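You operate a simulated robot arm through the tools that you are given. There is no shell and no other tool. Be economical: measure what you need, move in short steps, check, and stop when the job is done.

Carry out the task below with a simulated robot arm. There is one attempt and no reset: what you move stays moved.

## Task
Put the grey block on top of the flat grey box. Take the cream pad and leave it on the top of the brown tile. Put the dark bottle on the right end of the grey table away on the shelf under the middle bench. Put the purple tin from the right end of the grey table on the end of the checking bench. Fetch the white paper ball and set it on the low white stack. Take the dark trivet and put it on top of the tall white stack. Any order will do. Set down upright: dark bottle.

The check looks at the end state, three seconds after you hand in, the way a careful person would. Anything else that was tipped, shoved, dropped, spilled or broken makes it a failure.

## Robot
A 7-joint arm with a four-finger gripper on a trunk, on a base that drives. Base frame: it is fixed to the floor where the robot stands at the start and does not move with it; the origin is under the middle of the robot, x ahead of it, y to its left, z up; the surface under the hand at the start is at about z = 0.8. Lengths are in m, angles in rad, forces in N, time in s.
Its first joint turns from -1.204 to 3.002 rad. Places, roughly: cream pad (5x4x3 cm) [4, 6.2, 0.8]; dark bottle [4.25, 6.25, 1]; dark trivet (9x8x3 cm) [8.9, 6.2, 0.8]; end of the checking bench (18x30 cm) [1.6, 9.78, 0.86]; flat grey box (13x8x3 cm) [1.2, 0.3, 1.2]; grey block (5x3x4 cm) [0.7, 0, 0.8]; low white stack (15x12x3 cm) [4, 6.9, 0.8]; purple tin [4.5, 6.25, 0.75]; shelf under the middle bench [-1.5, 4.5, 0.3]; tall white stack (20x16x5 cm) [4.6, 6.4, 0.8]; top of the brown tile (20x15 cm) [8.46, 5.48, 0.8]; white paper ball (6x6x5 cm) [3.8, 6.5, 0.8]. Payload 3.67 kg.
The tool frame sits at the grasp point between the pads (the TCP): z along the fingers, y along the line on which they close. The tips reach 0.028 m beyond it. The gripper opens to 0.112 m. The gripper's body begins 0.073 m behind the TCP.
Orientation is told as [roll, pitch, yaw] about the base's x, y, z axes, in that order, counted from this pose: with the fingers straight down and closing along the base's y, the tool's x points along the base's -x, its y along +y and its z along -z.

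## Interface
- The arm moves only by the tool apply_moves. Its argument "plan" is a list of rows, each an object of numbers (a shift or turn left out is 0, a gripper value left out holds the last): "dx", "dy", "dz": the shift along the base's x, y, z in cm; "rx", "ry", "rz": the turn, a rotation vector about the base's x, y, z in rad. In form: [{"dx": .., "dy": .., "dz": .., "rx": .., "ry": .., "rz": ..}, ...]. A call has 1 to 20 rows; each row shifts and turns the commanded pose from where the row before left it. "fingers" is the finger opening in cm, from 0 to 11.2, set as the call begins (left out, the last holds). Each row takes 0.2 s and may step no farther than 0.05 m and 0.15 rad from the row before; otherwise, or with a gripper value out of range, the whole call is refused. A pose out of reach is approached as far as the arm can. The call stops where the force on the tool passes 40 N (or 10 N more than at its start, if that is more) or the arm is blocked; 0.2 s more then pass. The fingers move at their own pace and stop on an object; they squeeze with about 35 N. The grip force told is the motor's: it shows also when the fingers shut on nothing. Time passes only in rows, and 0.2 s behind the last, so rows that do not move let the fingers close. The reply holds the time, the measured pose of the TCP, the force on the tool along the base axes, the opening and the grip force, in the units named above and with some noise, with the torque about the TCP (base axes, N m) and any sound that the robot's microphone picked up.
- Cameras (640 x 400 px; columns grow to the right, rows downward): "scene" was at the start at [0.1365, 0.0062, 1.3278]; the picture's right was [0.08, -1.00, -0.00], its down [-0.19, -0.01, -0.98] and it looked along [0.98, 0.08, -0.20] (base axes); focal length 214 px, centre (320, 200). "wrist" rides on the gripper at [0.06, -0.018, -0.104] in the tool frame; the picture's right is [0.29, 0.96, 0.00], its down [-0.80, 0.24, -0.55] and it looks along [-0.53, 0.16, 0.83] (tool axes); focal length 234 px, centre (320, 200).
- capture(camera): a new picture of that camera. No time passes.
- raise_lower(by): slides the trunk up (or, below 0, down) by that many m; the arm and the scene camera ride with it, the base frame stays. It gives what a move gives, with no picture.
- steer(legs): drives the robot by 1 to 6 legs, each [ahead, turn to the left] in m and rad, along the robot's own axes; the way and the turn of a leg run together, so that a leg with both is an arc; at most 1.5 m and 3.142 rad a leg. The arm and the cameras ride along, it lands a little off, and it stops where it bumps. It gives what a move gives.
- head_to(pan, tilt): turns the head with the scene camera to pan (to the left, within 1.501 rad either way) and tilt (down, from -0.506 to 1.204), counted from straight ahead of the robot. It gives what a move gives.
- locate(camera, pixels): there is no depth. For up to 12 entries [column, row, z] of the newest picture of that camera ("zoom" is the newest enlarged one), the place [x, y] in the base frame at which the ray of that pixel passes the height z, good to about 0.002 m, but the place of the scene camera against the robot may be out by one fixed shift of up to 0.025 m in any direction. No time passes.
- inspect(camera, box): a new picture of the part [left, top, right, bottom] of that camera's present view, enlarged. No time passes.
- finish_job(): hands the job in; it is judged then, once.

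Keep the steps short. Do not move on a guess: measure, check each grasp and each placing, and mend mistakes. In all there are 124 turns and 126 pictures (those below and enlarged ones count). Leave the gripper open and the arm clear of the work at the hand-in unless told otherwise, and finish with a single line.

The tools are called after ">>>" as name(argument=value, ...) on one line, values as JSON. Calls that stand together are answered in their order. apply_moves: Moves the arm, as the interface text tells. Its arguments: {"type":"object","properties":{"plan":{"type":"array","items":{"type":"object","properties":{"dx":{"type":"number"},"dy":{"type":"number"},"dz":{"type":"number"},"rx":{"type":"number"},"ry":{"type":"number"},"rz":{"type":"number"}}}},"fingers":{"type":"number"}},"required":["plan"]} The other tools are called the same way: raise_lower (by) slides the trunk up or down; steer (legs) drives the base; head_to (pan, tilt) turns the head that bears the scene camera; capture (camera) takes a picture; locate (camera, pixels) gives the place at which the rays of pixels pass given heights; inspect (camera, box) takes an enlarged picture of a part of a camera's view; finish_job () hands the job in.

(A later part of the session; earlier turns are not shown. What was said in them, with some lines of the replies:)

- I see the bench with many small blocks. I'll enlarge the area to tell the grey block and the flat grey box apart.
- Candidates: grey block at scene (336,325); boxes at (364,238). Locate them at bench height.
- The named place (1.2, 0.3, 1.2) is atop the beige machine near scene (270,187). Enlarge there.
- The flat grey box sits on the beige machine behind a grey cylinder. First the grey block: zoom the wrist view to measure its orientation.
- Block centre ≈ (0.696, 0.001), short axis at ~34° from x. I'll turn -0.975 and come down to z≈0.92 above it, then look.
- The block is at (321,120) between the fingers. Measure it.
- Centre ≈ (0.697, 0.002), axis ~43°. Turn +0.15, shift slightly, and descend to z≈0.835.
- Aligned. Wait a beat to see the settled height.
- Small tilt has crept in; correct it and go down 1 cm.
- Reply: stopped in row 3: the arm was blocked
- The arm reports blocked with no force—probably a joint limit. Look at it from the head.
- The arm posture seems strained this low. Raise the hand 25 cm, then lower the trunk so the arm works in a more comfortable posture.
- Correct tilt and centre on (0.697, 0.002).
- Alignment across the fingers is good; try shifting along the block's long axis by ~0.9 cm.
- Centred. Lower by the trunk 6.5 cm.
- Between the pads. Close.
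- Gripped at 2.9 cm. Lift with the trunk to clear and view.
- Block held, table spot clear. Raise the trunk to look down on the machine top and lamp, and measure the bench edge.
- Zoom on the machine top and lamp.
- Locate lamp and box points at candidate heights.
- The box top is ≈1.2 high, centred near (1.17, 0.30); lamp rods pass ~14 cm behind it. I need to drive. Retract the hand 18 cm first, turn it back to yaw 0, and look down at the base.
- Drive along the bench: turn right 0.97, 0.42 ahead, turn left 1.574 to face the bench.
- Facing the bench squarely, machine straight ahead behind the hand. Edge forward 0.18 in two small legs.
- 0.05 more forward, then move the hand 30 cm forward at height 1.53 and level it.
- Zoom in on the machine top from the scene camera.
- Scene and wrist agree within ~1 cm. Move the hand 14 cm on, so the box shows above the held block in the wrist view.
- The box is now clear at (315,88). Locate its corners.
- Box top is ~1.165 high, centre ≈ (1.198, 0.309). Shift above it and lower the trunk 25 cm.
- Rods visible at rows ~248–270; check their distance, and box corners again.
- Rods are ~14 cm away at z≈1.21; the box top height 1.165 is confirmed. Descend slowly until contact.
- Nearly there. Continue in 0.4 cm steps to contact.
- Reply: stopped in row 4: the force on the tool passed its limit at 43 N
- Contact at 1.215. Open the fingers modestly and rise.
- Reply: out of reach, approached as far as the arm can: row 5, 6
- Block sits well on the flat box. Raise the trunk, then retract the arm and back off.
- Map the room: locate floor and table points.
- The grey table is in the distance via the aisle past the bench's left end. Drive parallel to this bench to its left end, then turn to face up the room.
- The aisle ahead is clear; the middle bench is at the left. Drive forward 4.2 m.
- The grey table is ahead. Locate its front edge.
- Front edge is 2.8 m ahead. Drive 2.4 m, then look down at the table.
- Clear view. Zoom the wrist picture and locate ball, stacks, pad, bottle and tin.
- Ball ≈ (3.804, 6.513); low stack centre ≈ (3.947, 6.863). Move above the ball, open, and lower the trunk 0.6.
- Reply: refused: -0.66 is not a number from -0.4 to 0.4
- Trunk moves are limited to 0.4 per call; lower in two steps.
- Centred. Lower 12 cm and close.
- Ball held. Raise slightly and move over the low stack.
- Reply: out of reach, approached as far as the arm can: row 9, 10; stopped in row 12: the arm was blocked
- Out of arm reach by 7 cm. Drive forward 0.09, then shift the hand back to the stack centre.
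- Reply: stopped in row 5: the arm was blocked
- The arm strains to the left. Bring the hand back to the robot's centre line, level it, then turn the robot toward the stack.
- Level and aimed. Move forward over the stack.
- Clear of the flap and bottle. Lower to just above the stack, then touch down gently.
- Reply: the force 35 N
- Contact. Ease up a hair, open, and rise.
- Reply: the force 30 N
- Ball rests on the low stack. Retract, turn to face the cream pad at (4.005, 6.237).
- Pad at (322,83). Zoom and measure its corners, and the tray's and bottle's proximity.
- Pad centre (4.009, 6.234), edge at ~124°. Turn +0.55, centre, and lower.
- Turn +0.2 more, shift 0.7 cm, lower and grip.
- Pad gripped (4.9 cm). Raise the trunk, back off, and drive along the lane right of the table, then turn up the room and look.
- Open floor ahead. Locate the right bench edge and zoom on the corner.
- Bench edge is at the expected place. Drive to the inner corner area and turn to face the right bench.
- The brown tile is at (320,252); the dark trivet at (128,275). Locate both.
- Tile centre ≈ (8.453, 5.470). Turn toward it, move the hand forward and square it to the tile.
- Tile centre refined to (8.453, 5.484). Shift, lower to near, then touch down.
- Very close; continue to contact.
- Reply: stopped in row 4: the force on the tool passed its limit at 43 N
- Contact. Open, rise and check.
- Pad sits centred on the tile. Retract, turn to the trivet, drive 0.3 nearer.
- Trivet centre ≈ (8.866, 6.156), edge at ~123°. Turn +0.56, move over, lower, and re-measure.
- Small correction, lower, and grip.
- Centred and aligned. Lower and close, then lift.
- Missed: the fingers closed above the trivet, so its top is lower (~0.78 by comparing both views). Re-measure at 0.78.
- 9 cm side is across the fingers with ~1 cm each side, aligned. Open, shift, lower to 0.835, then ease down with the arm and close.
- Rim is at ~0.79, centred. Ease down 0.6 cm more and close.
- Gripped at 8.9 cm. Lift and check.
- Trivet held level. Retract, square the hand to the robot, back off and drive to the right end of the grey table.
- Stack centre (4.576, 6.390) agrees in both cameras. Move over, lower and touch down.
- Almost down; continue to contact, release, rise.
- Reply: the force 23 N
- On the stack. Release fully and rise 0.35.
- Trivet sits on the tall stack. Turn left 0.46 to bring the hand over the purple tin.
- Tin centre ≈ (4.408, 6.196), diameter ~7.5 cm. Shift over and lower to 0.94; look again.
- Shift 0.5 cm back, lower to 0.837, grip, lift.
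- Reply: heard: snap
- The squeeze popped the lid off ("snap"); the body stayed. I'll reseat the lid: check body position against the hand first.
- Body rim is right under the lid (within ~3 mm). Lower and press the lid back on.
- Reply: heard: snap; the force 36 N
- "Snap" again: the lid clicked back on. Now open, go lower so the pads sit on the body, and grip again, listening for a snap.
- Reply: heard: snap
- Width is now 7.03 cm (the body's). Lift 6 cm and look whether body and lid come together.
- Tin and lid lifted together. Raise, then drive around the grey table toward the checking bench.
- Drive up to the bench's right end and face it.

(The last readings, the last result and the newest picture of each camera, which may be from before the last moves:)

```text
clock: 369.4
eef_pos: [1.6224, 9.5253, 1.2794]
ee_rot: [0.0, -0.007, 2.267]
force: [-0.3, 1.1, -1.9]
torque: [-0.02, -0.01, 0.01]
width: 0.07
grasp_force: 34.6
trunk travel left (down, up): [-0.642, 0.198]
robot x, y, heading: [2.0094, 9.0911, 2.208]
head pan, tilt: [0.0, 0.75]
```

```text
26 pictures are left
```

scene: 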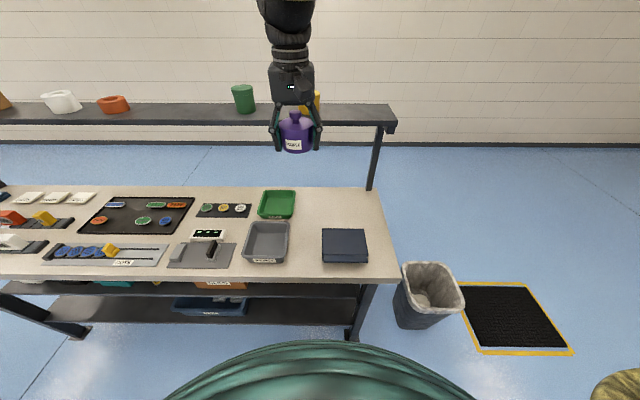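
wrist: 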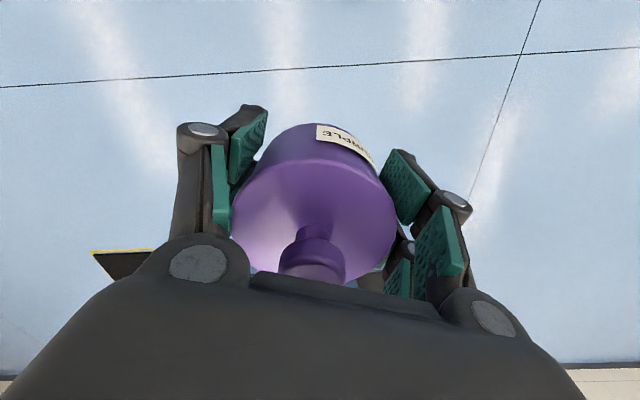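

>>> locate(camera="scene", pixels=[[335, 205, 0.86], [340, 215, 0.86], [323, 229, 0.88], [365, 230, 0.88], [295, 192, 0.87], [378, 188, 0.86], [399, 278, 0.86], [290, 222, 0.87]])

>>> inspect(camera="scene", box=[240, 170, 420, 290])

```text
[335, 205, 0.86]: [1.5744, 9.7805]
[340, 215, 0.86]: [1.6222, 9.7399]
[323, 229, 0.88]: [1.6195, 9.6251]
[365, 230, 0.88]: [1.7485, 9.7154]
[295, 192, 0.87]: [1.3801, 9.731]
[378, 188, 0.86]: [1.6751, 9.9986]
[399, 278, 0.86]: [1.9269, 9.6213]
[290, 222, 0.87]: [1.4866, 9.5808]
```

```text
3.33 times, centred on (330, 230) of scene
```

zoom: 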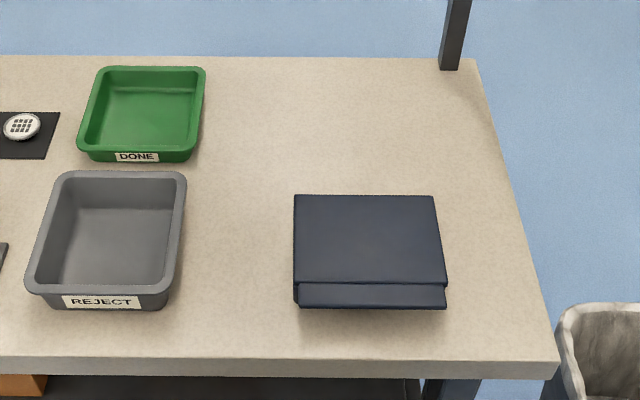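

Free area lies behind the navy binder. Move the hand to (1.614, 9.745), lower partway and check.

>>> apply_moves(plan=[{"dx": -0.2, "dy": 4.4}, {"dx": -0.2, "dy": 4.4}, {"dx": -0.2, "dy": 4.4}, {"dx": -0.2, "dy": 4.4}, {"dx": -0.1, "dy": 4.4}, {}, {}])

>>> raise_lower(by=-0.3)

>>> capture(camera="scene")

```text
clock: 371.0
eef_pos: [1.6136, 9.7453, 1.2773]
ee_rot: [-0.001, -0.006, 2.266]
force: [-0.1, -0.1, -2.7]
torque: [-0.02, 0.0, -0.01]
width: 0.0701
grasp_force: 35.8
trunk travel left (down, up): [-0.642, 0.198]
robot x, y, heading: [2.0107, 9.0929, 2.209]
head pan, tilt: [0.0, 0.75]
```

```text
clock: 371.7
eef_pos: [1.6153, 9.7442, 1.2625]
ee_rot: [0.002, -0.021, 2.264]
force: [6.6, -8.5, 18.9]
torque: [0.33, -0.76, -0.43]
width: 0.0696
grasp_force: 34.9
trunk travel left (down, up): [-0.617, 0.223]
robot x, y, heading: [2.0071, 9.0936, 2.212]
head pan, tilt: [0.0, 0.75]
heard: snap
stopped: the force on the tool passed its limit at 104 N (the readings are from after the stop); the commanded pose is now the measured one
```

```text
24 pictures are left
```

scene: 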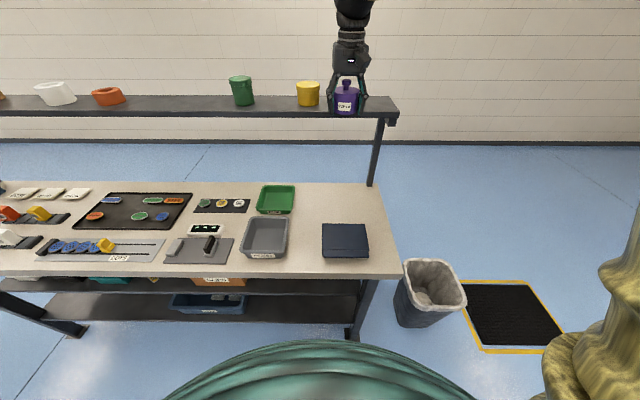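

The tin touched the overhead shelf. Raise at once, and measure the shelf's front edge.

>>> raise_lower(by=0.05)

>>> locate(camera="scene", pixels=[[300, 110, 1.22], [300, 117, 1.2], [380, 112, 1.22], [388, 122, 1.19], [300, 96, 1.22], [396, 99, 1.22]])

>>> inspect(camera="scene", box=[270, 30, 430, 150])

>>> capture(camera="wrist")

```text
clock: 372.7
eef_pos: [1.6124, 9.746, 1.3103]
ee_rot: [0.002, -0.017, 2.267]
force: [-0.6, -0.8, -1.7]
torque: [-0.01, 0.03, 0.01]
width: 0.0692
grasp_force: 34.9
trunk travel left (down, up): [-0.667, 0.173]
robot x, y, heading: [2.0088, 9.095, 2.216]
head pan, tilt: [0.0, 0.75]
```

```text
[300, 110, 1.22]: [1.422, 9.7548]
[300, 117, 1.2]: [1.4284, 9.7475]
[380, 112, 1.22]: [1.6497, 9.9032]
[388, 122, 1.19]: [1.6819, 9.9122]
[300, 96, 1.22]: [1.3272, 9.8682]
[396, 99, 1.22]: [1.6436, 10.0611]
```

```text
3.33 times, centred on (350, 90) of scene
```

zoom: 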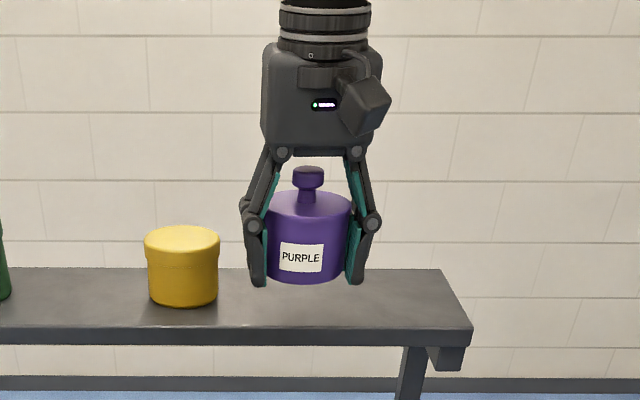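

```text
22 pictures are left
```

wrist: 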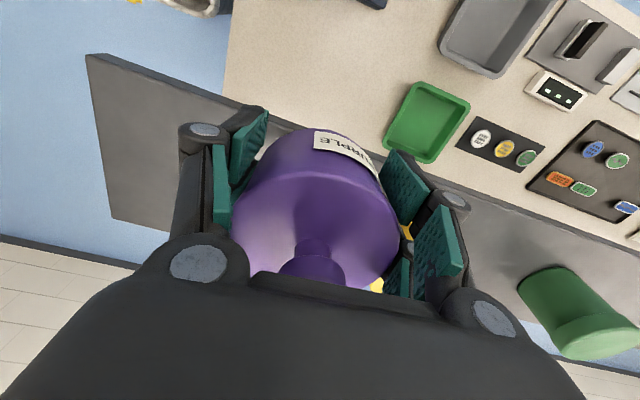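

>>> locate(camera="wrist", pixels=[[235, 103, 1.22], [480, 198, 1.22], [100, 60, 1.22], [235, 103, 1.24], [480, 198, 1.24], [374, 2, 0.88], [470, 105, 0.88], [427, 160, 0.88]])

```text
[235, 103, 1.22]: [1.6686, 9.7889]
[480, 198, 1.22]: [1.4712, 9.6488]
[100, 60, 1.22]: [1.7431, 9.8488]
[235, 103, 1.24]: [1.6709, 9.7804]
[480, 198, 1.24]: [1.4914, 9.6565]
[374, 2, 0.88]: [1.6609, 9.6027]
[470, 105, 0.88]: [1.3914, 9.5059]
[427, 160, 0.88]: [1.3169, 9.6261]
```

Wrist view says the shelf front is at 6.857 in depth terms; I'll come 7 cm nearer to clear it, level up, and lower in front of the shelf.

>>> apply_moves(plan=[{"dx": 2.15, "dy": -2.8, "rx": -0.0117, "ry": -0.0124}, {"dx": 2.15, "dy": -2.8}, {}, {}])

>>> raise_lower(by=-0.34)

>>> inspect(camera="scene", box=[230, 60, 430, 210])

>>> capture(camera="wrist")

```text
clock: 373.7
eef_pos: [1.6581, 9.6893, 1.3102]
ee_rot: [0.0, -0.002, 2.267]
force: [0.6, -0.5, -1.6]
torque: [0.0, 0.01, 0.01]
width: 0.0693
grasp_force: 35.0
trunk travel left (down, up): [-0.667, 0.173]
robot x, y, heading: [2.0123, 9.0912, 2.204]
head pan, tilt: [0.0, 0.75]
```

```text
clock: 377.0
eef_pos: [1.6561, 9.6899, 0.9698]
ee_rot: [0.0, -0.001, 2.267]
force: [-0.1, -0.5, -1.6]
torque: [-0.03, -0.01, 0.01]
width: 0.0693
grasp_force: 35.1
trunk travel left (down, up): [-0.327, 0.513]
robot x, y, heading: [2.0076, 9.0908, 2.212]
head pan, tilt: [0.0, 0.75]
```

```text
2.67 times, centred on (330, 135) of scene
```

zoom: 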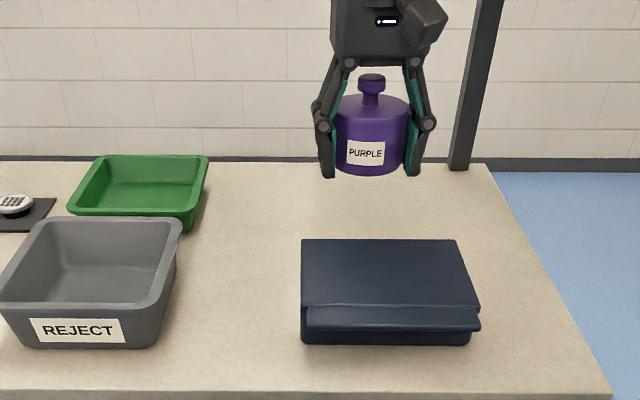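

```text
20 pictures are left
```

wrist: 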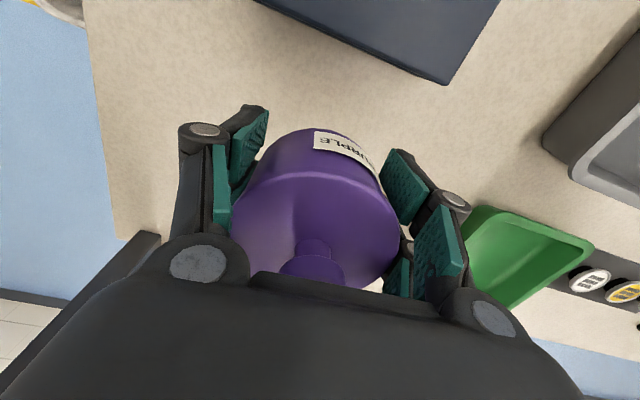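

Clear. Descend slowly to contact.

>>> apply_moves(plan=[{"dx": -0.7, "dy": 0.9, "dz": -1}, {"dz": -1}, {"dz": -1}, {"dz": -1}, {"dz": -0.6}, {"dz": -0.5}, {"dz": -0.4}, {"dz": -0.4}, {"dz": -0.3}, {"dz": -0.3}, {"dz": -0.3}, {"dz": -0.3}, {"dz": -0.3}, {"dz": -0.3}, {"dz": -0.3}, {"dz": -0.3}, {"dz": -0.3}, {"dz": -0.3}, {}])

```text
clock: 381.0
eef_pos: [1.6488, 9.6997, 0.8842]
ee_rot: [-0.001, -0.006, 2.266]
force: [-2.0, 2.4, 21.5]
torque: [0.55, 0.55, -0.06]
width: 0.0694
grasp_force: 35.4
trunk travel left (down, up): [-0.327, 0.513]
robot x, y, heading: [2.007, 9.0883, 2.21]
head pan, tilt: [0.0, 0.75]
```

Contact, but I'd like the tin deeper under the shelf zone. Lift 2.5 cm, lean the tool back slightly (0.15) so the wrist clears the shelf, go 4.5 cm deeper, and descend to contact.

>>> apply_moves(plan=[{"dz": 1.2}, {"dz": 1.3}, {"rx": 0.06, "ry": 0.045}, {"rx": 0.06, "ry": 0.045}, {"dx": -0.9, "dy": 1.2}, {"dx": -0.9, "dy": 1.2}, {"dx": -0.9, "dy": 1.2}, {}, {"dz": -0.6}, {"dz": -0.4}, {"dz": -0.3}, {"dz": -0.3}, {"dz": -0.3}, {"dz": -0.3}, {"dz": -0.2}, {"dz": -0.2}, {"dz": -0.2}, {}])

>>> inspect(camera="scene", box=[230, 60, 430, 210])

```text
clock: 384.4
eef_pos: [1.6205, 9.7355, 0.8864]
ee_rot: [-0.008, -0.161, 2.266]
force: [2.5, -7.2, 18.7]
torque: [-0.72, -0.1, 0.0]
width: 0.0701
grasp_force: 35.0
trunk travel left (down, up): [-0.327, 0.513]
robot x, y, heading: [2.0067, 9.092, 2.209]
head pan, tilt: [0.0, 0.75]
stopped in row 17: the force on the tool passed its limit at 44 N (the readings are from after the stop); the commanded pose is now the measured one
```

```text
2.67 times, centred on (330, 135) of scene
```

zoom: 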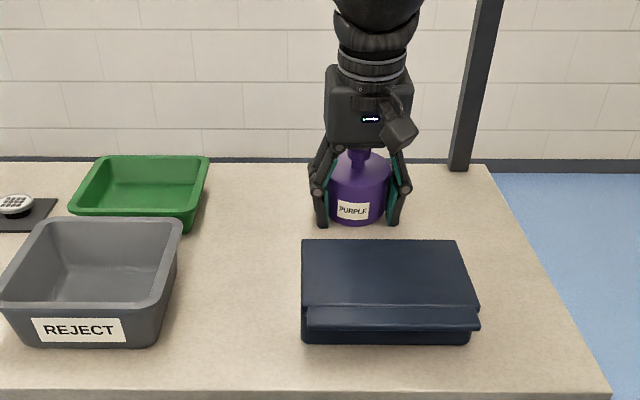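

Tin rests behind the binder. Open, rise 6 cm, draw straight back, untilt, and raise.

>>> apply_moves(plan=[{}, {}, {}], fingers=10)

>>> apply_moves(plan=[{"dz": 2}, {"dz": 2}, {"dz": 2}, {"dx": 1.5, "dy": -2}, {"dx": 1.5, "dy": -2}, {"dx": 1.5, "dy": -2}, {"dx": 1.5, "dy": -2}, {"dx": 1.5, "dy": -2}, {"dx": 1.5, "dy": -2, "rx": -0.06, "ry": -0.045}, {"dx": 1.5, "dy": -2, "rx": -0.06, "ry": -0.045}, {}])

>>> raise_lower(by=0.35)

>>> inspect(camera="scene", box=[240, 140, 420, 280])

```text
clock: 385.2
eef_pos: [1.6204, 9.7367, 0.8836]
ee_rot: [-0.006, -0.156, 2.268]
force: [-0.6, 0.0, 0.0]
torque: [0.0, 0.01, -0.05]
width: 0.0999
grasp_force: 0.1
trunk travel left (down, up): [-0.327, 0.513]
robot x, y, heading: [2.0106, 9.0899, 2.216]
head pan, tilt: [0.0, 0.75]
```

```text
clock: 387.6
eef_pos: [1.7247, 9.5955, 0.944]
ee_rot: [0.003, -0.007, 2.267]
force: [-0.1, 0.5, -0.4]
torque: [0.02, 0.01, 0.0]
width: 0.1001
grasp_force: 0.0
trunk travel left (down, up): [-0.327, 0.513]
robot x, y, heading: [2.01, 9.0905, 2.212]
head pan, tilt: [0.0, 0.75]
```

```text
clock: 391.0
eef_pos: [1.7251, 9.5961, 1.2927]
ee_rot: [0.0, -0.008, 2.267]
force: [0.0, -0.7, 1.1]
torque: [-0.04, 0.02, 0.02]
width: 0.1003
grasp_force: 0.0
trunk travel left (down, up): [-0.677, 0.163]
robot x, y, heading: [2.0091, 9.0924, 2.214]
head pan, tilt: [0.0, 0.75]
```

```text
2.86 times, centred on (330, 210) of scene
```

zoom: 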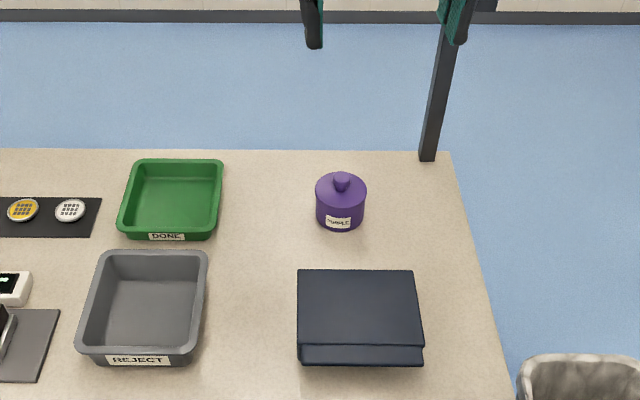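

Tin is upright with its lid on. Now drive back to the right end of the grey table and tilt the tool nearly horizontal for a side grasp of the bottle.

>>> steer(legs=[[-0.3, 0], [0, 2.582], [1.4, 0], [0, 0.557], [1.5, 0], [1.42, 0]])

>>> steer(legs=[[0, 1.57], [0.82, 0], [0, 1.57]])

>>> apply_moves(plan=[{"rx": 0.115, "ry": 0.0962}, {"rx": 0.115, "ry": 0.0962}, {"rx": 0.115, "ry": 0.0962}, {"rx": 0.115, "ry": 0.0962}, {"rx": 0.115, "ry": 0.0962}, {"rx": 0.115, "ry": 0.0962}, {"rx": 0.115, "ry": 0.0962}, {"rx": 0.115, "ry": 0.0962}, {}, {}])

>>> head_to(pan=0.0, tilt=0.6)

>>> capture(camera="scene")

```text
clock: 420.9
eef_pos: [4.3989, 4.6681, 1.2943]
ee_rot: [0.003, -0.007, -0.849]
force: [-0.6, -0.2, 1.0]
torque: [-0.01, 0.02, 0.0]
width: 0.1
grasp_force: 0.0
trunk travel left (down, up): [-0.677, 0.163]
robot x, y, heading: [4.1016, 5.1674, -0.902]
head pan, tilt: [0.0, 0.75]
```

```text
clock: 433.0
eef_pos: [4.4625, 6.1795, 1.2934]
ee_rot: [-0.001, -0.007, 2.279]
force: [0.0, 0.1, 0.7]
torque: [-0.01, -0.01, -0.01]
width: 0.0998
grasp_force: 0.0
trunk travel left (down, up): [-0.677, 0.163]
robot x, y, heading: [4.7511, 5.6774, 2.224]
head pan, tilt: [0.0, 0.75]
```

```text
clock: 435.2
eef_pos: [4.4434, 6.1902, 1.3039]
ee_rot: [-0.03, -1.203, 2.3]
force: [-1.1, 0.2, -0.2]
torque: [0.01, 0.04, 0.01]
width: 0.1
grasp_force: 0.0
out of reach, approached as far as the arm can: row 8
trunk travel left (down, up): [-0.677, 0.163]
robot x, y, heading: [4.7527, 5.6795, 2.225]
head pan, tilt: [0.0, 0.75]
```

```text
clock: 435.9
eef_pos: [4.4447, 6.1895, 1.303]
ee_rot: [-0.031, -1.204, 2.3]
force: [0.1, 0.4, 0.8]
torque: [0.01, 0.01, -0.01]
width: 0.1001
grasp_force: 0.1
trunk travel left (down, up): [-0.677, 0.163]
robot x, y, heading: [4.7526, 5.6762, 2.223]
head pan, tilt: [0.0, 0.6]
```

```text
17 pictures are left
```

scene: 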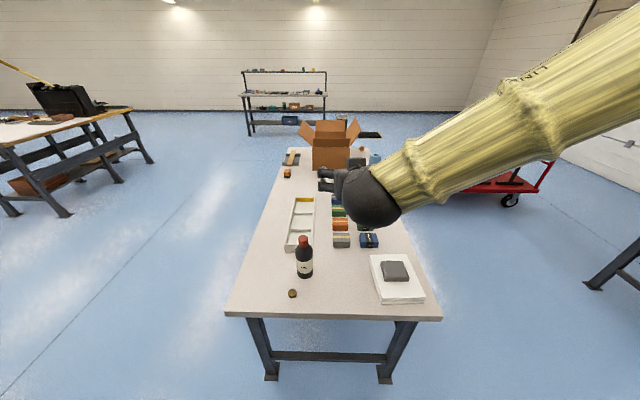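

Tool is nearly horizontal. Move back in line with the bottle, lower to z≈0.9, and look through the wrist camera.

>>> apply_moves(plan=[{"dx": -1.9, "dy": -3.9}, {"dx": -1.9, "dy": -3.9}, {"dx": -1.8, "dy": -3.9}, {}, {}])

>>> raise_lower(by=-0.4)

>>> locate(camera="scene", pixels=[[304, 275, 0.8], [304, 240, 1.03], [292, 294, 0.8]])

>>> capture(camera="wrist")

>>> capture(camera="scene")

```text
clock: 437.1
eef_pos: [4.3867, 6.0712, 1.3053]
ee_rot: [-0.034, -1.207, 2.303]
force: [-0.2, -0.3, -0.1]
torque: [0.03, 0.01, -0.01]
width: 0.1001
grasp_force: 0.1
trunk travel left (down, up): [-0.677, 0.163]
robot x, y, heading: [4.7522, 5.6802, 2.221]
head pan, tilt: [0.0, 0.6]
```

```text
clock: 440.9
eef_pos: [4.3863, 6.072, 0.9045]
ee_rot: [-0.032, -1.207, 2.3]
force: [-0.1, 0.7, -0.4]
torque: [-0.02, 0.03, 0.01]
width: 0.1001
grasp_force: 0.1
trunk travel left (down, up): [-0.277, 0.563]
robot x, y, heading: [4.7533, 5.6786, 2.223]
head pan, tilt: [0.0, 0.6]
```

```text
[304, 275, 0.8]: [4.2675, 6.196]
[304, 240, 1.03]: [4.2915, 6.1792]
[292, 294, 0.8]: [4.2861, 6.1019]
```

```text
16 pictures are left
```

wrist: 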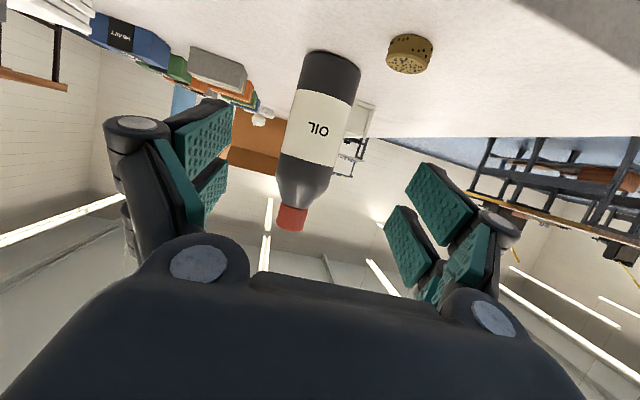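

```text
15 pictures are left
```

scene: 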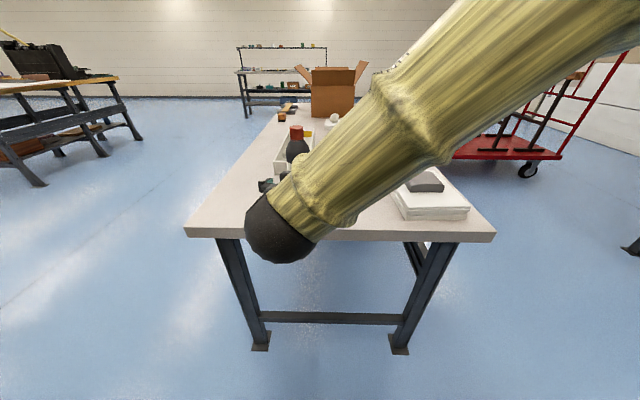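

Bottle is centred between the fingers, ~15 cm ahead. Advance 14 cm horizontally, lowering 1 cm, and check.

>>> apply_moves(plan=[{"dx": -1.87, "dy": 2.09, "dz": -0.3}, {"dx": -1.87, "dy": 2.09, "dz": -0.3}, {"dx": -1.87, "dy": 2.09, "dz": -0.3}, {"dx": -1.87, "dy": 2.09}, {"dx": -1.87, "dy": 2.09}, {}, {}])

>>> capture(camera="wrist")

```text
clock: 442.5
eef_pos: [4.2951, 6.1771, 0.8958]
ee_rot: [-0.031, -1.206, 2.301]
force: [0.2, -0.2, 0.6]
torque: [0.02, 0.04, 0.03]
width: 0.0999
grasp_force: 0.1
trunk travel left (down, up): [-0.277, 0.563]
robot x, y, heading: [4.7509, 5.6767, 2.224]
head pan, tilt: [0.0, 0.6]
```

```text
14 pictures are left
```

wrist: 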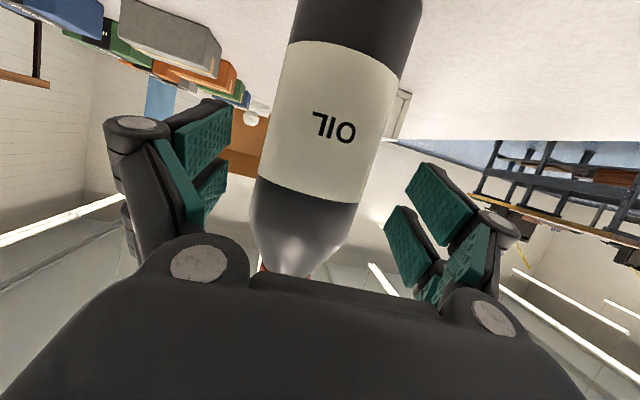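

Bottle is at the grasp point. Advance 0.8 cm, close, lift and look.

>>> apply_moves(plan=[{"dx": -0.5, "dy": 0.6}, {}])

>>> apply_moves(plan=[{}, {}, {}], fingers=0)

>>> raise_lower(by=0.15)

>>> capture(camera="scene")

```text
clock: 443.1
eef_pos: [4.2898, 6.1823, 0.8955]
ee_rot: [-0.031, -1.206, 2.301]
force: [-0.4, 0.5, -0.1]
torque: [-0.03, -0.02, 0.0]
width: 0.0998
grasp_force: 0.1
trunk travel left (down, up): [-0.277, 0.563]
robot x, y, heading: [4.7523, 5.6761, 2.226]
head pan, tilt: [0.0, 0.6]
```

```text
clock: 443.9
eef_pos: [4.2903, 6.1833, 0.8967]
ee_rot: [-0.029, -1.206, 2.3]
force: [-0.3, 0.6, 1.9]
torque: [0.0, 0.23, -0.01]
width: 0.067
grasp_force: 34.8
trunk travel left (down, up): [-0.277, 0.563]
robot x, y, heading: [4.7504, 5.6812, 2.223]
head pan, tilt: [0.0, 0.6]
```

```text
clock: 445.6
eef_pos: [4.2906, 6.1836, 1.0452]
ee_rot: [-0.03, -1.207, 2.301]
force: [0.6, 0.0, -4.6]
torque: [-0.08, -0.05, -0.03]
width: 0.0669
grasp_force: 34.6
trunk travel left (down, up): [-0.427, 0.413]
robot x, y, heading: [4.7519, 5.6816, 2.226]
head pan, tilt: [0.0, 0.6]
```

```text
13 pictures are left
```

scene: 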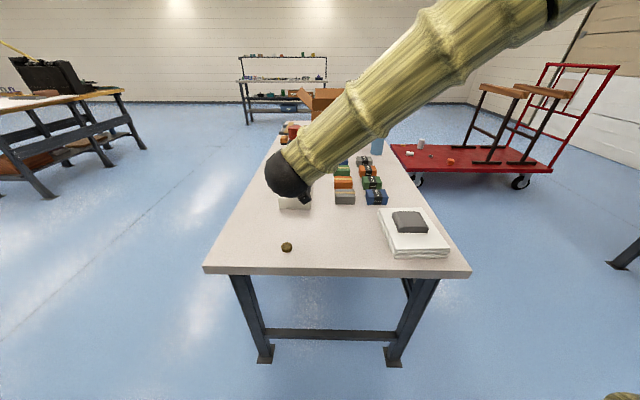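

Bottle held upright (6.7 cm). Raise a bit and drive out: back off, face up-room, reverse into the lane, and go to the aisle.

>>> raise_lower(by=0.1)

>>> steer(legs=[[-0.2, 0], [0, -1.585], [-0.9, 0], [0, 1.57], [1.4, 0], [0, 1.57]])

```text
clock: 447.0
eef_pos: [4.2895, 6.1831, 1.145]
ee_rot: [-0.032, -1.206, 2.3]
force: [-0.5, 0.6, -3.8]
torque: [-0.08, -0.08, -0.05]
width: 0.0667
grasp_force: 34.8
trunk travel left (down, up): [-0.527, 0.313]
robot x, y, heading: [4.7532, 5.6794, 2.22]
head pan, tilt: [0.0, 0.6]
```

```text
clock: 471.1
eef_pos: [2.7816, 5.6699, 1.1448]
ee_rot: [-0.032, -1.205, -2.431]
force: [0.3, 0.2, -4.2]
torque: [0.09, -0.12, 0.02]
width: 0.0667
grasp_force: 35.2
trunk travel left (down, up): [-0.527, 0.313]
robot x, y, heading: [3.2943, 6.1234, -2.509]
head pan, tilt: [0.0, 0.6]
```

On track. Drive down the aisle and in behind the middle bench, face it, and look.

>>> steer(legs=[[1.5, 0], [1.5, 0], [0.65, 0], [0, -1.565], [1.5, 0], [0, 1.57]])

>>> head_to(pan=0.0, tilt=0.65)

>>> capture(camera="scene")

```text
clock: 503.5
eef_pos: [-1.0804, 4.7122, 1.1454]
ee_rot: [-0.031, -1.207, -2.409]
force: [0.0, -0.8, -5.3]
torque: [0.09, -0.11, -0.04]
width: 0.0657
grasp_force: 35.4
trunk travel left (down, up): [-0.527, 0.313]
robot x, y, heading: [-0.5753, 5.1789, -2.485]
head pan, tilt: [0.0, 0.6]
```

```text
clock: 504.1
eef_pos: [-1.0794, 4.7118, 1.1463]
ee_rot: [-0.03, -1.205, -2.41]
force: [0.1, -0.7, -4.1]
torque: [0.11, -0.09, 0.04]
width: 0.0656
grasp_force: 35.2
trunk travel left (down, up): [-0.527, 0.313]
robot x, y, heading: [-0.5755, 5.177, -2.489]
head pan, tilt: [0.0, 0.649]
```

```text
12 pictures are left
```

scene: 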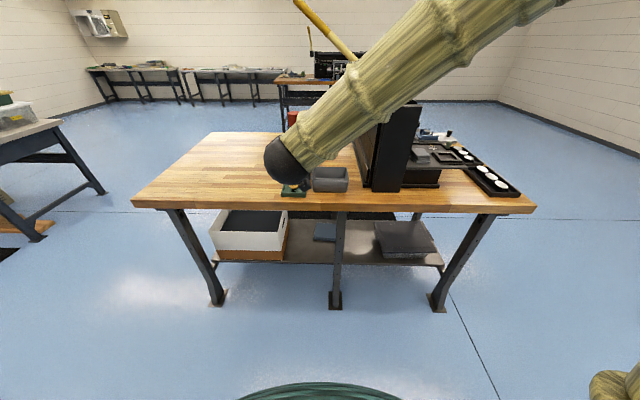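

The shelf is visible: white box left, middle leg, tray right. Locate free space and zoom.

>>> inspect(camera="scene", box=[200, 190, 456, 310])

>>> locate(camera="scene", pixels=[[292, 262, 0.3], [328, 264, 0.3], [346, 265, 0.3], [380, 266, 0.3], [285, 248, 0.3], [380, 255, 0.3], [320, 210, 0.82], [335, 303, 0.0], [312, 242, 0.3], [360, 245, 0.3], [312, 242, 0.35], [337, 264, 0.35]])

```text
2.50 times, centred on (328, 250) of scene
```

zoom: 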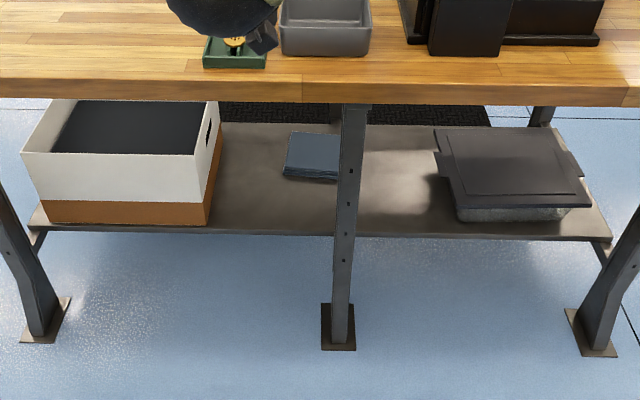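

```text
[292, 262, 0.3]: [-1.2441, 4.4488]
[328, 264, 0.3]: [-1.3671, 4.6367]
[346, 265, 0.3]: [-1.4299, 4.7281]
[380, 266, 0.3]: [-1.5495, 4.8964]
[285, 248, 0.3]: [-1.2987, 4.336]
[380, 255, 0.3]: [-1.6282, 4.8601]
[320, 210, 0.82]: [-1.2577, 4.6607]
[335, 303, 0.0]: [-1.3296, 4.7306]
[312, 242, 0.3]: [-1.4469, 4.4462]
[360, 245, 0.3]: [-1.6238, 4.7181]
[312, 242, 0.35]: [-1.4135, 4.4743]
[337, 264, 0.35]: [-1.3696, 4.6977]
```

Free bay between the white box and the middle leg, right in line with the bottle. Lower outside the bench to z≈0.45 and check.

>>> raise_lower(by=-0.4)

>>> raise_lower(by=-0.12)

>>> apply_moves(plan=[{"dz": -3}, {"dz": -3}, {"dz": -3}, {"dz": -3}, {"dz": -3}, {"dz": -1.5}, {}, {}])

>>> capture(camera="wrist")

>>> capture(camera="scene")

```text
clock: 507.9
eef_pos: [-1.0809, 4.7114, 0.7459]
ee_rot: [-0.032, -1.206, -2.412]
force: [-0.5, -0.2, -4.6]
torque: [0.08, -0.1, 0.03]
width: 0.0658
grasp_force: 34.9
trunk travel left (down, up): [-0.127, 0.713]
robot x, y, heading: [-0.5768, 5.1758, -2.487]
head pan, tilt: [0.0, 0.649]
```

```text
clock: 509.4
eef_pos: [-1.0799, 4.7117, 0.6263]
ee_rot: [-0.031, -1.206, -2.411]
force: [0.0, 0.1, -4.4]
torque: [0.1, -0.08, -0.02]
width: 0.0657
grasp_force: 34.9
trunk travel left (down, up): [-0.007, 0.833]
robot x, y, heading: [-0.5785, 5.174, -2.486]
head pan, tilt: [0.0, 0.649]
```

```text
clock: 511.2
eef_pos: [-1.0807, 4.7116, 0.4595]
ee_rot: [-0.032, -1.207, -2.411]
force: [0.5, 0.0, -4.7]
torque: [0.07, -0.12, -0.01]
width: 0.0658
grasp_force: 34.6
trunk travel left (down, up): [-0.007, 0.833]
robot x, y, heading: [-0.5763, 5.1742, -2.488]
head pan, tilt: [0.0, 0.649]
```

```text
10 pictures are left
```

wrist: 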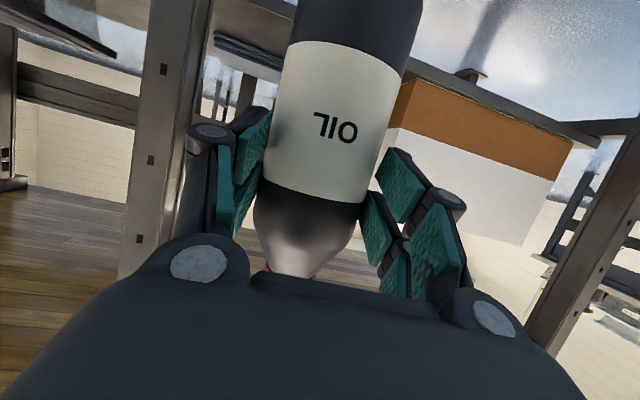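

```text
9 pictures are left
```

scene: 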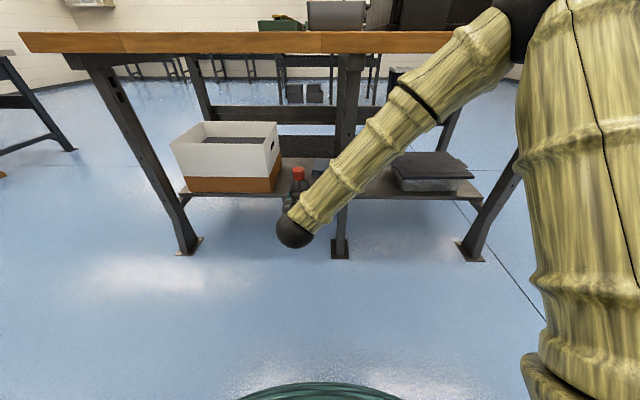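

Bottle hangs in line with the free bay. Drive 0.25 in, then extend the arm 12 cm forward, guarded, and look.

>>> steer(legs=[[0.25, 0]])

>>> apply_moves(plan=[{"dx": -1.6, "dy": -1.2}, {"dx": -1.6, "dy": -1.2}, {"dx": -1.6, "dy": -1.2}, {"dx": -1.6, "dy": -1.2}, {"dx": -1.6, "dy": -1.2}, {"dx": -1.6, "dy": -1.2}, {}, {}])

>>> capture(camera="scene")

>>> capture(camera="wrist")

```text
clock: 513.2
eef_pos: [-1.2787, 4.56, 0.4585]
ee_rot: [-0.032, -1.207, -2.41]
force: [0.1, -0.8, -5.2]
torque: [0.11, -0.11, -0.01]
width: 0.0658
grasp_force: 35.4
trunk travel left (down, up): [-0.007, 0.833]
robot x, y, heading: [-0.774, 5.0236, -2.485]
head pan, tilt: [0.0, 0.649]
stopped in leg 1: the robot was blocked; the commanded pose is now the measured one
```

```text
clock: 515.0
eef_pos: [-1.3823, 4.4981, 0.4666]
ee_rot: [-0.014, -1.216, -2.437]
force: [-0.6, -1.7, -4.4]
torque: [0.13, -0.09, -0.05]
width: 0.0658
grasp_force: 35.1
trunk travel left (down, up): [-0.007, 0.833]
robot x, y, heading: [-0.7765, 5.0221, -2.512]
head pan, tilt: [0.0, 0.649]
```

```text
8 pictures are left
```

scene: 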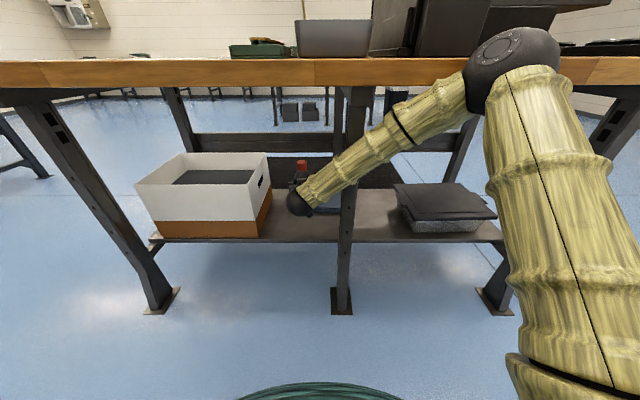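

```text
7 pictures are left
```

wrist: 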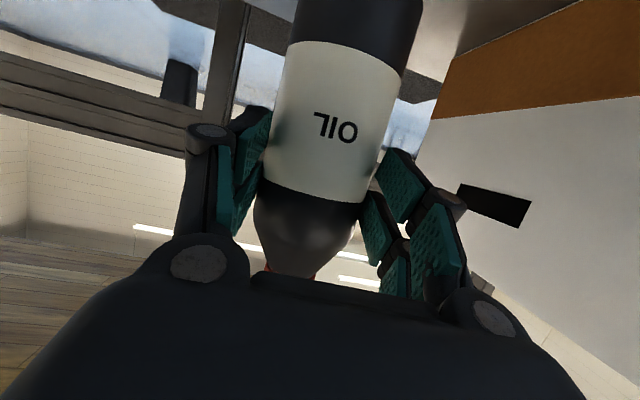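

Bottle is over the shelf (9 cm in). Lower gently to contact.

>>> apply_moves(plan=[{"dz": -0.8}, {"dz": -0.8}, {"dz": -0.7}, {"dz": -0.5}, {"dz": -0.4}, {"dz": -0.4}, {"dz": -0.4}, {"dz": -0.3}, {"dz": -0.3}, {"dz": -0.3}, {"dz": -0.3}, {"dz": -0.3}, {"dz": -0.3}, {}])

>>> inspect(camera="scene", box=[220, 130, 420, 260])

```text
clock: 518.0
eef_pos: [-1.3714, 4.4911, 0.414]
ee_rot: [-0.049, -1.222, -2.393]
force: [-0.4, -0.5, -4.3]
torque: [0.09, -0.1, -0.01]
width: 0.0656
grasp_force: 35.0
trunk travel left (down, up): [-0.007, 0.833]
robot x, y, heading: [-0.7719, 5.0243, -2.488]
head pan, tilt: [0.0, 0.649]
```

```text
3.08 times, centred on (320, 195) of scene
```

zoom: 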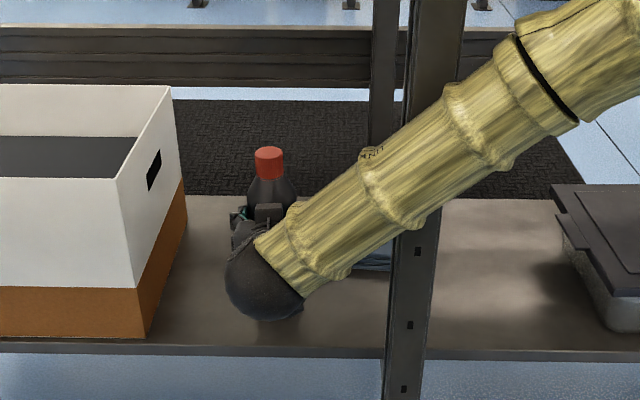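

Close. Continue to contact.

>>> apply_moves(plan=[{"dz": -0.3}, {"dz": -0.3}, {"dz": -0.3}, {"dz": -0.3}, {"dz": -0.3}, {"dz": -0.3}, {"dz": -0.3}, {}])

```text
clock: 519.8
eef_pos: [-1.3726, 4.4913, 0.3942]
ee_rot: [-0.045, -1.226, -2.395]
force: [0.5, 0.3, -4.4]
torque: [0.06, -0.13, 0.02]
width: 0.0655
grasp_force: 35.2
trunk travel left (down, up): [-0.007, 0.833]
robot x, y, heading: [-0.7704, 5.0215, -2.492]
head pan, tilt: [0.0, 0.649]
```

>>> apply_moves(plan=[{"dz": -0.4}, {"dz": -0.3}, {"dz": -0.3}, {"dz": -0.3}, {"dz": -0.3}, {"dz": -0.3}, {"dz": -0.3}, {"dz": -0.3}, {"dz": -0.3}, {"dz": -0.3}, {"dz": -0.3}, {"dz": -0.3}, {}])

>>> inspect(camera="scene", box=[220, 130, 420, 260])

```text
clock: 522.6
eef_pos: [-1.3702, 4.489, 0.3591]
ee_rot: [-0.036, -1.222, -2.401]
force: [0.0, -2.5, 27.0]
torque: [-0.24, 0.4, 0.05]
width: 0.0643
grasp_force: 34.7
trunk travel left (down, up): [-0.007, 0.833]
robot x, y, heading: [-0.7734, 5.0221, -2.49]
head pan, tilt: [0.0, 0.649]
```

```text
3.08 times, centred on (320, 195) of scene
```

zoom: 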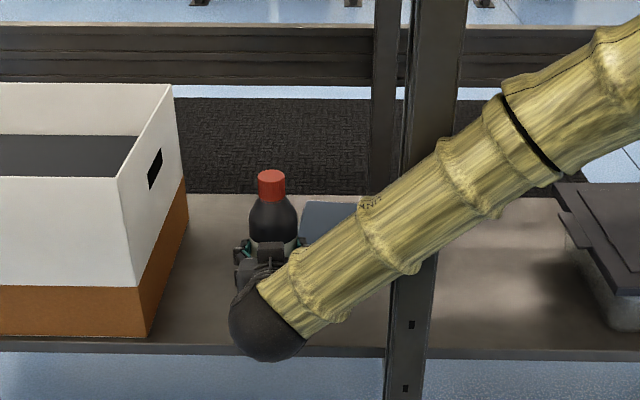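

Contact: bottle stands on the shelf. Open the fingers wide and reverse straight out.

>>> apply_moves(plan=[{}, {}, {}], fingers=10.5)

>>> steer(legs=[[-0.15, 0], [-0.35, 0]])

>>> capture(camera="scene")

```text
clock: 523.4
eef_pos: [-1.3698, 4.4898, 0.3564]
ee_rot: [-0.038, -1.22, -2.396]
force: [-0.4, 0.2, -0.2]
torque: [-0.01, -0.02, 0.01]
width: 0.1048
grasp_force: 0.1
trunk travel left (down, up): [-0.007, 0.833]
robot x, y, heading: [-0.7767, 5.0236, -2.49]
head pan, tilt: [0.0, 0.649]
```

```text
clock: 524.4
eef_pos: [-1.3536, 4.501, 0.2991]
ee_rot: [-0.023, -1.166, -2.417]
force: [0.3, 0.1, -0.6]
torque: [0.02, 0.01, 0.01]
width: 0.1056
grasp_force: 0.2
trunk travel left (down, up): [-0.007, 0.833]
robot x, y, heading: [-0.7419, 5.0472, -2.472]
head pan, tilt: [0.0, 0.649]
stopped in leg 1: the force on the tool passed its limit at 94 N (the readings are from after the stop); the commanded pose is now the measured one
```

```text
4 pictures are left
```

scene: 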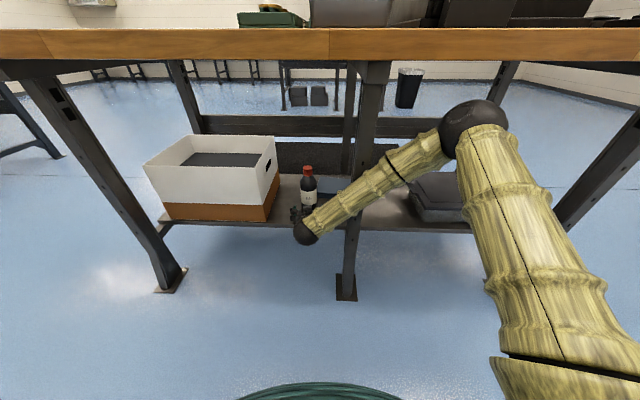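

The arm sagged when freed from the bench leg. Lift the hand 4 cm, then reverse out.

>>> apply_moves(plan=[{"dz": 1}, {"dz": 1}, {"dz": 1}, {"dz": 1}, {}, {}])

>>> steer(legs=[[-0.1, 0]])

>>> inspect(camera="scene", box=[240, 130, 400, 250])

```text
clock: 525.8
eef_pos: [-1.353, 4.502, 0.34]
ee_rot: [-0.023, -1.168, -2.419]
force: [0.4, 0.8, 0.2]
torque: [-0.02, 0.03, -0.01]
width: 0.1051
grasp_force: 0.0
trunk travel left (down, up): [-0.007, 0.833]
robot x, y, heading: [-0.7414, 5.0473, -2.469]
head pan, tilt: [0.0, 0.649]
```

```text
clock: 526.9
eef_pos: [-1.2747, 4.5644, 0.3404]
ee_rot: [-0.024, -1.169, -2.419]
force: [0.7, -0.2, -0.3]
torque: [-0.02, 0.0, 0.01]
width: 0.1048
grasp_force: 0.1
trunk travel left (down, up): [-0.007, 0.833]
robot x, y, heading: [-0.6621, 5.1099, -2.467]
head pan, tilt: [0.0, 0.649]
```

```text
3.33 times, centred on (320, 190) of scene
```

zoom: 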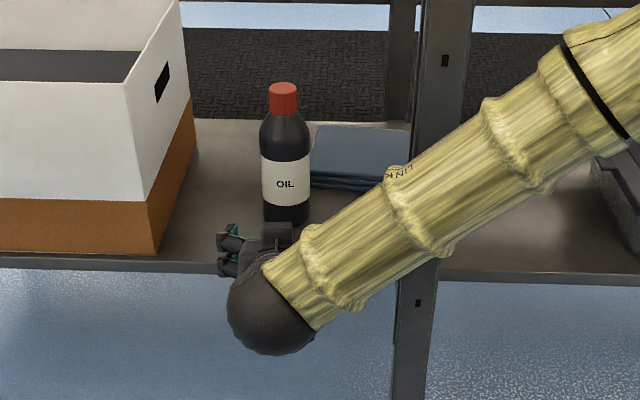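

Bottle stands upright on the shelf. Reverse 0.4 m clear, lift the arm, and take a last look.

>>> steer(legs=[[-0.4, 0]])

>>> raise_lower(by=0.3)

>>> capture(camera="scene")

```text
clock: 529.4
eef_pos: [-0.9645, 4.8136, 0.3415]
ee_rot: [-0.025, -1.166, -2.419]
force: [1.4, -0.8, -0.2]
torque: [0.02, -0.01, -0.05]
width: 0.1049
grasp_force: 0.1
trunk travel left (down, up): [-0.007, 0.833]
robot x, y, heading: [-0.3568, 5.3587, -2.473]
head pan, tilt: [0.0, 0.649]
```

```text
clock: 532.4
eef_pos: [-0.9646, 4.8129, 0.6401]
ee_rot: [-0.022, -1.167, -2.418]
force: [0.2, -0.5, 0.6]
torque: [-0.03, -0.01, 0.02]
width: 0.1049
grasp_force: 0.0
trunk travel left (down, up): [-0.307, 0.533]
robot x, y, heading: [-0.3533, 5.3553, -2.472]
head pan, tilt: [0.0, 0.649]
```

```text
2 pictures are left
5 turns are left
```

scene: 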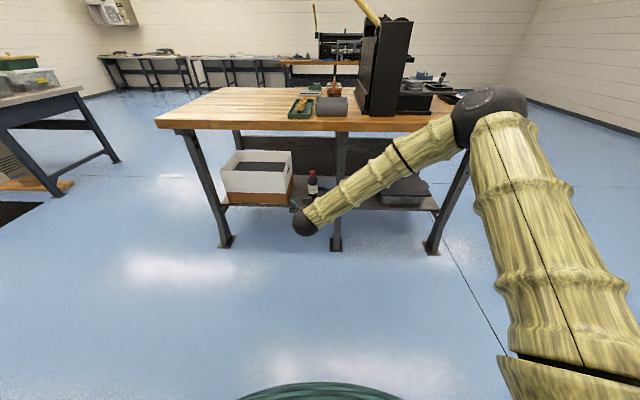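

The bottle is upright on the shelf, the items on the bench look undisturbed, and the open gripper and arm are clear. I'm handing in.

>>> finish_job()

```text
The job is handed in.
```

All six items are in place and the dark bottle is upright on the shelf; on the way the purple tin's lid popped off and was pressed back on, the tin bumped the rack above the checking bench, and the arm pressed on the middle bench's leg and its shelf, with no damage seen.
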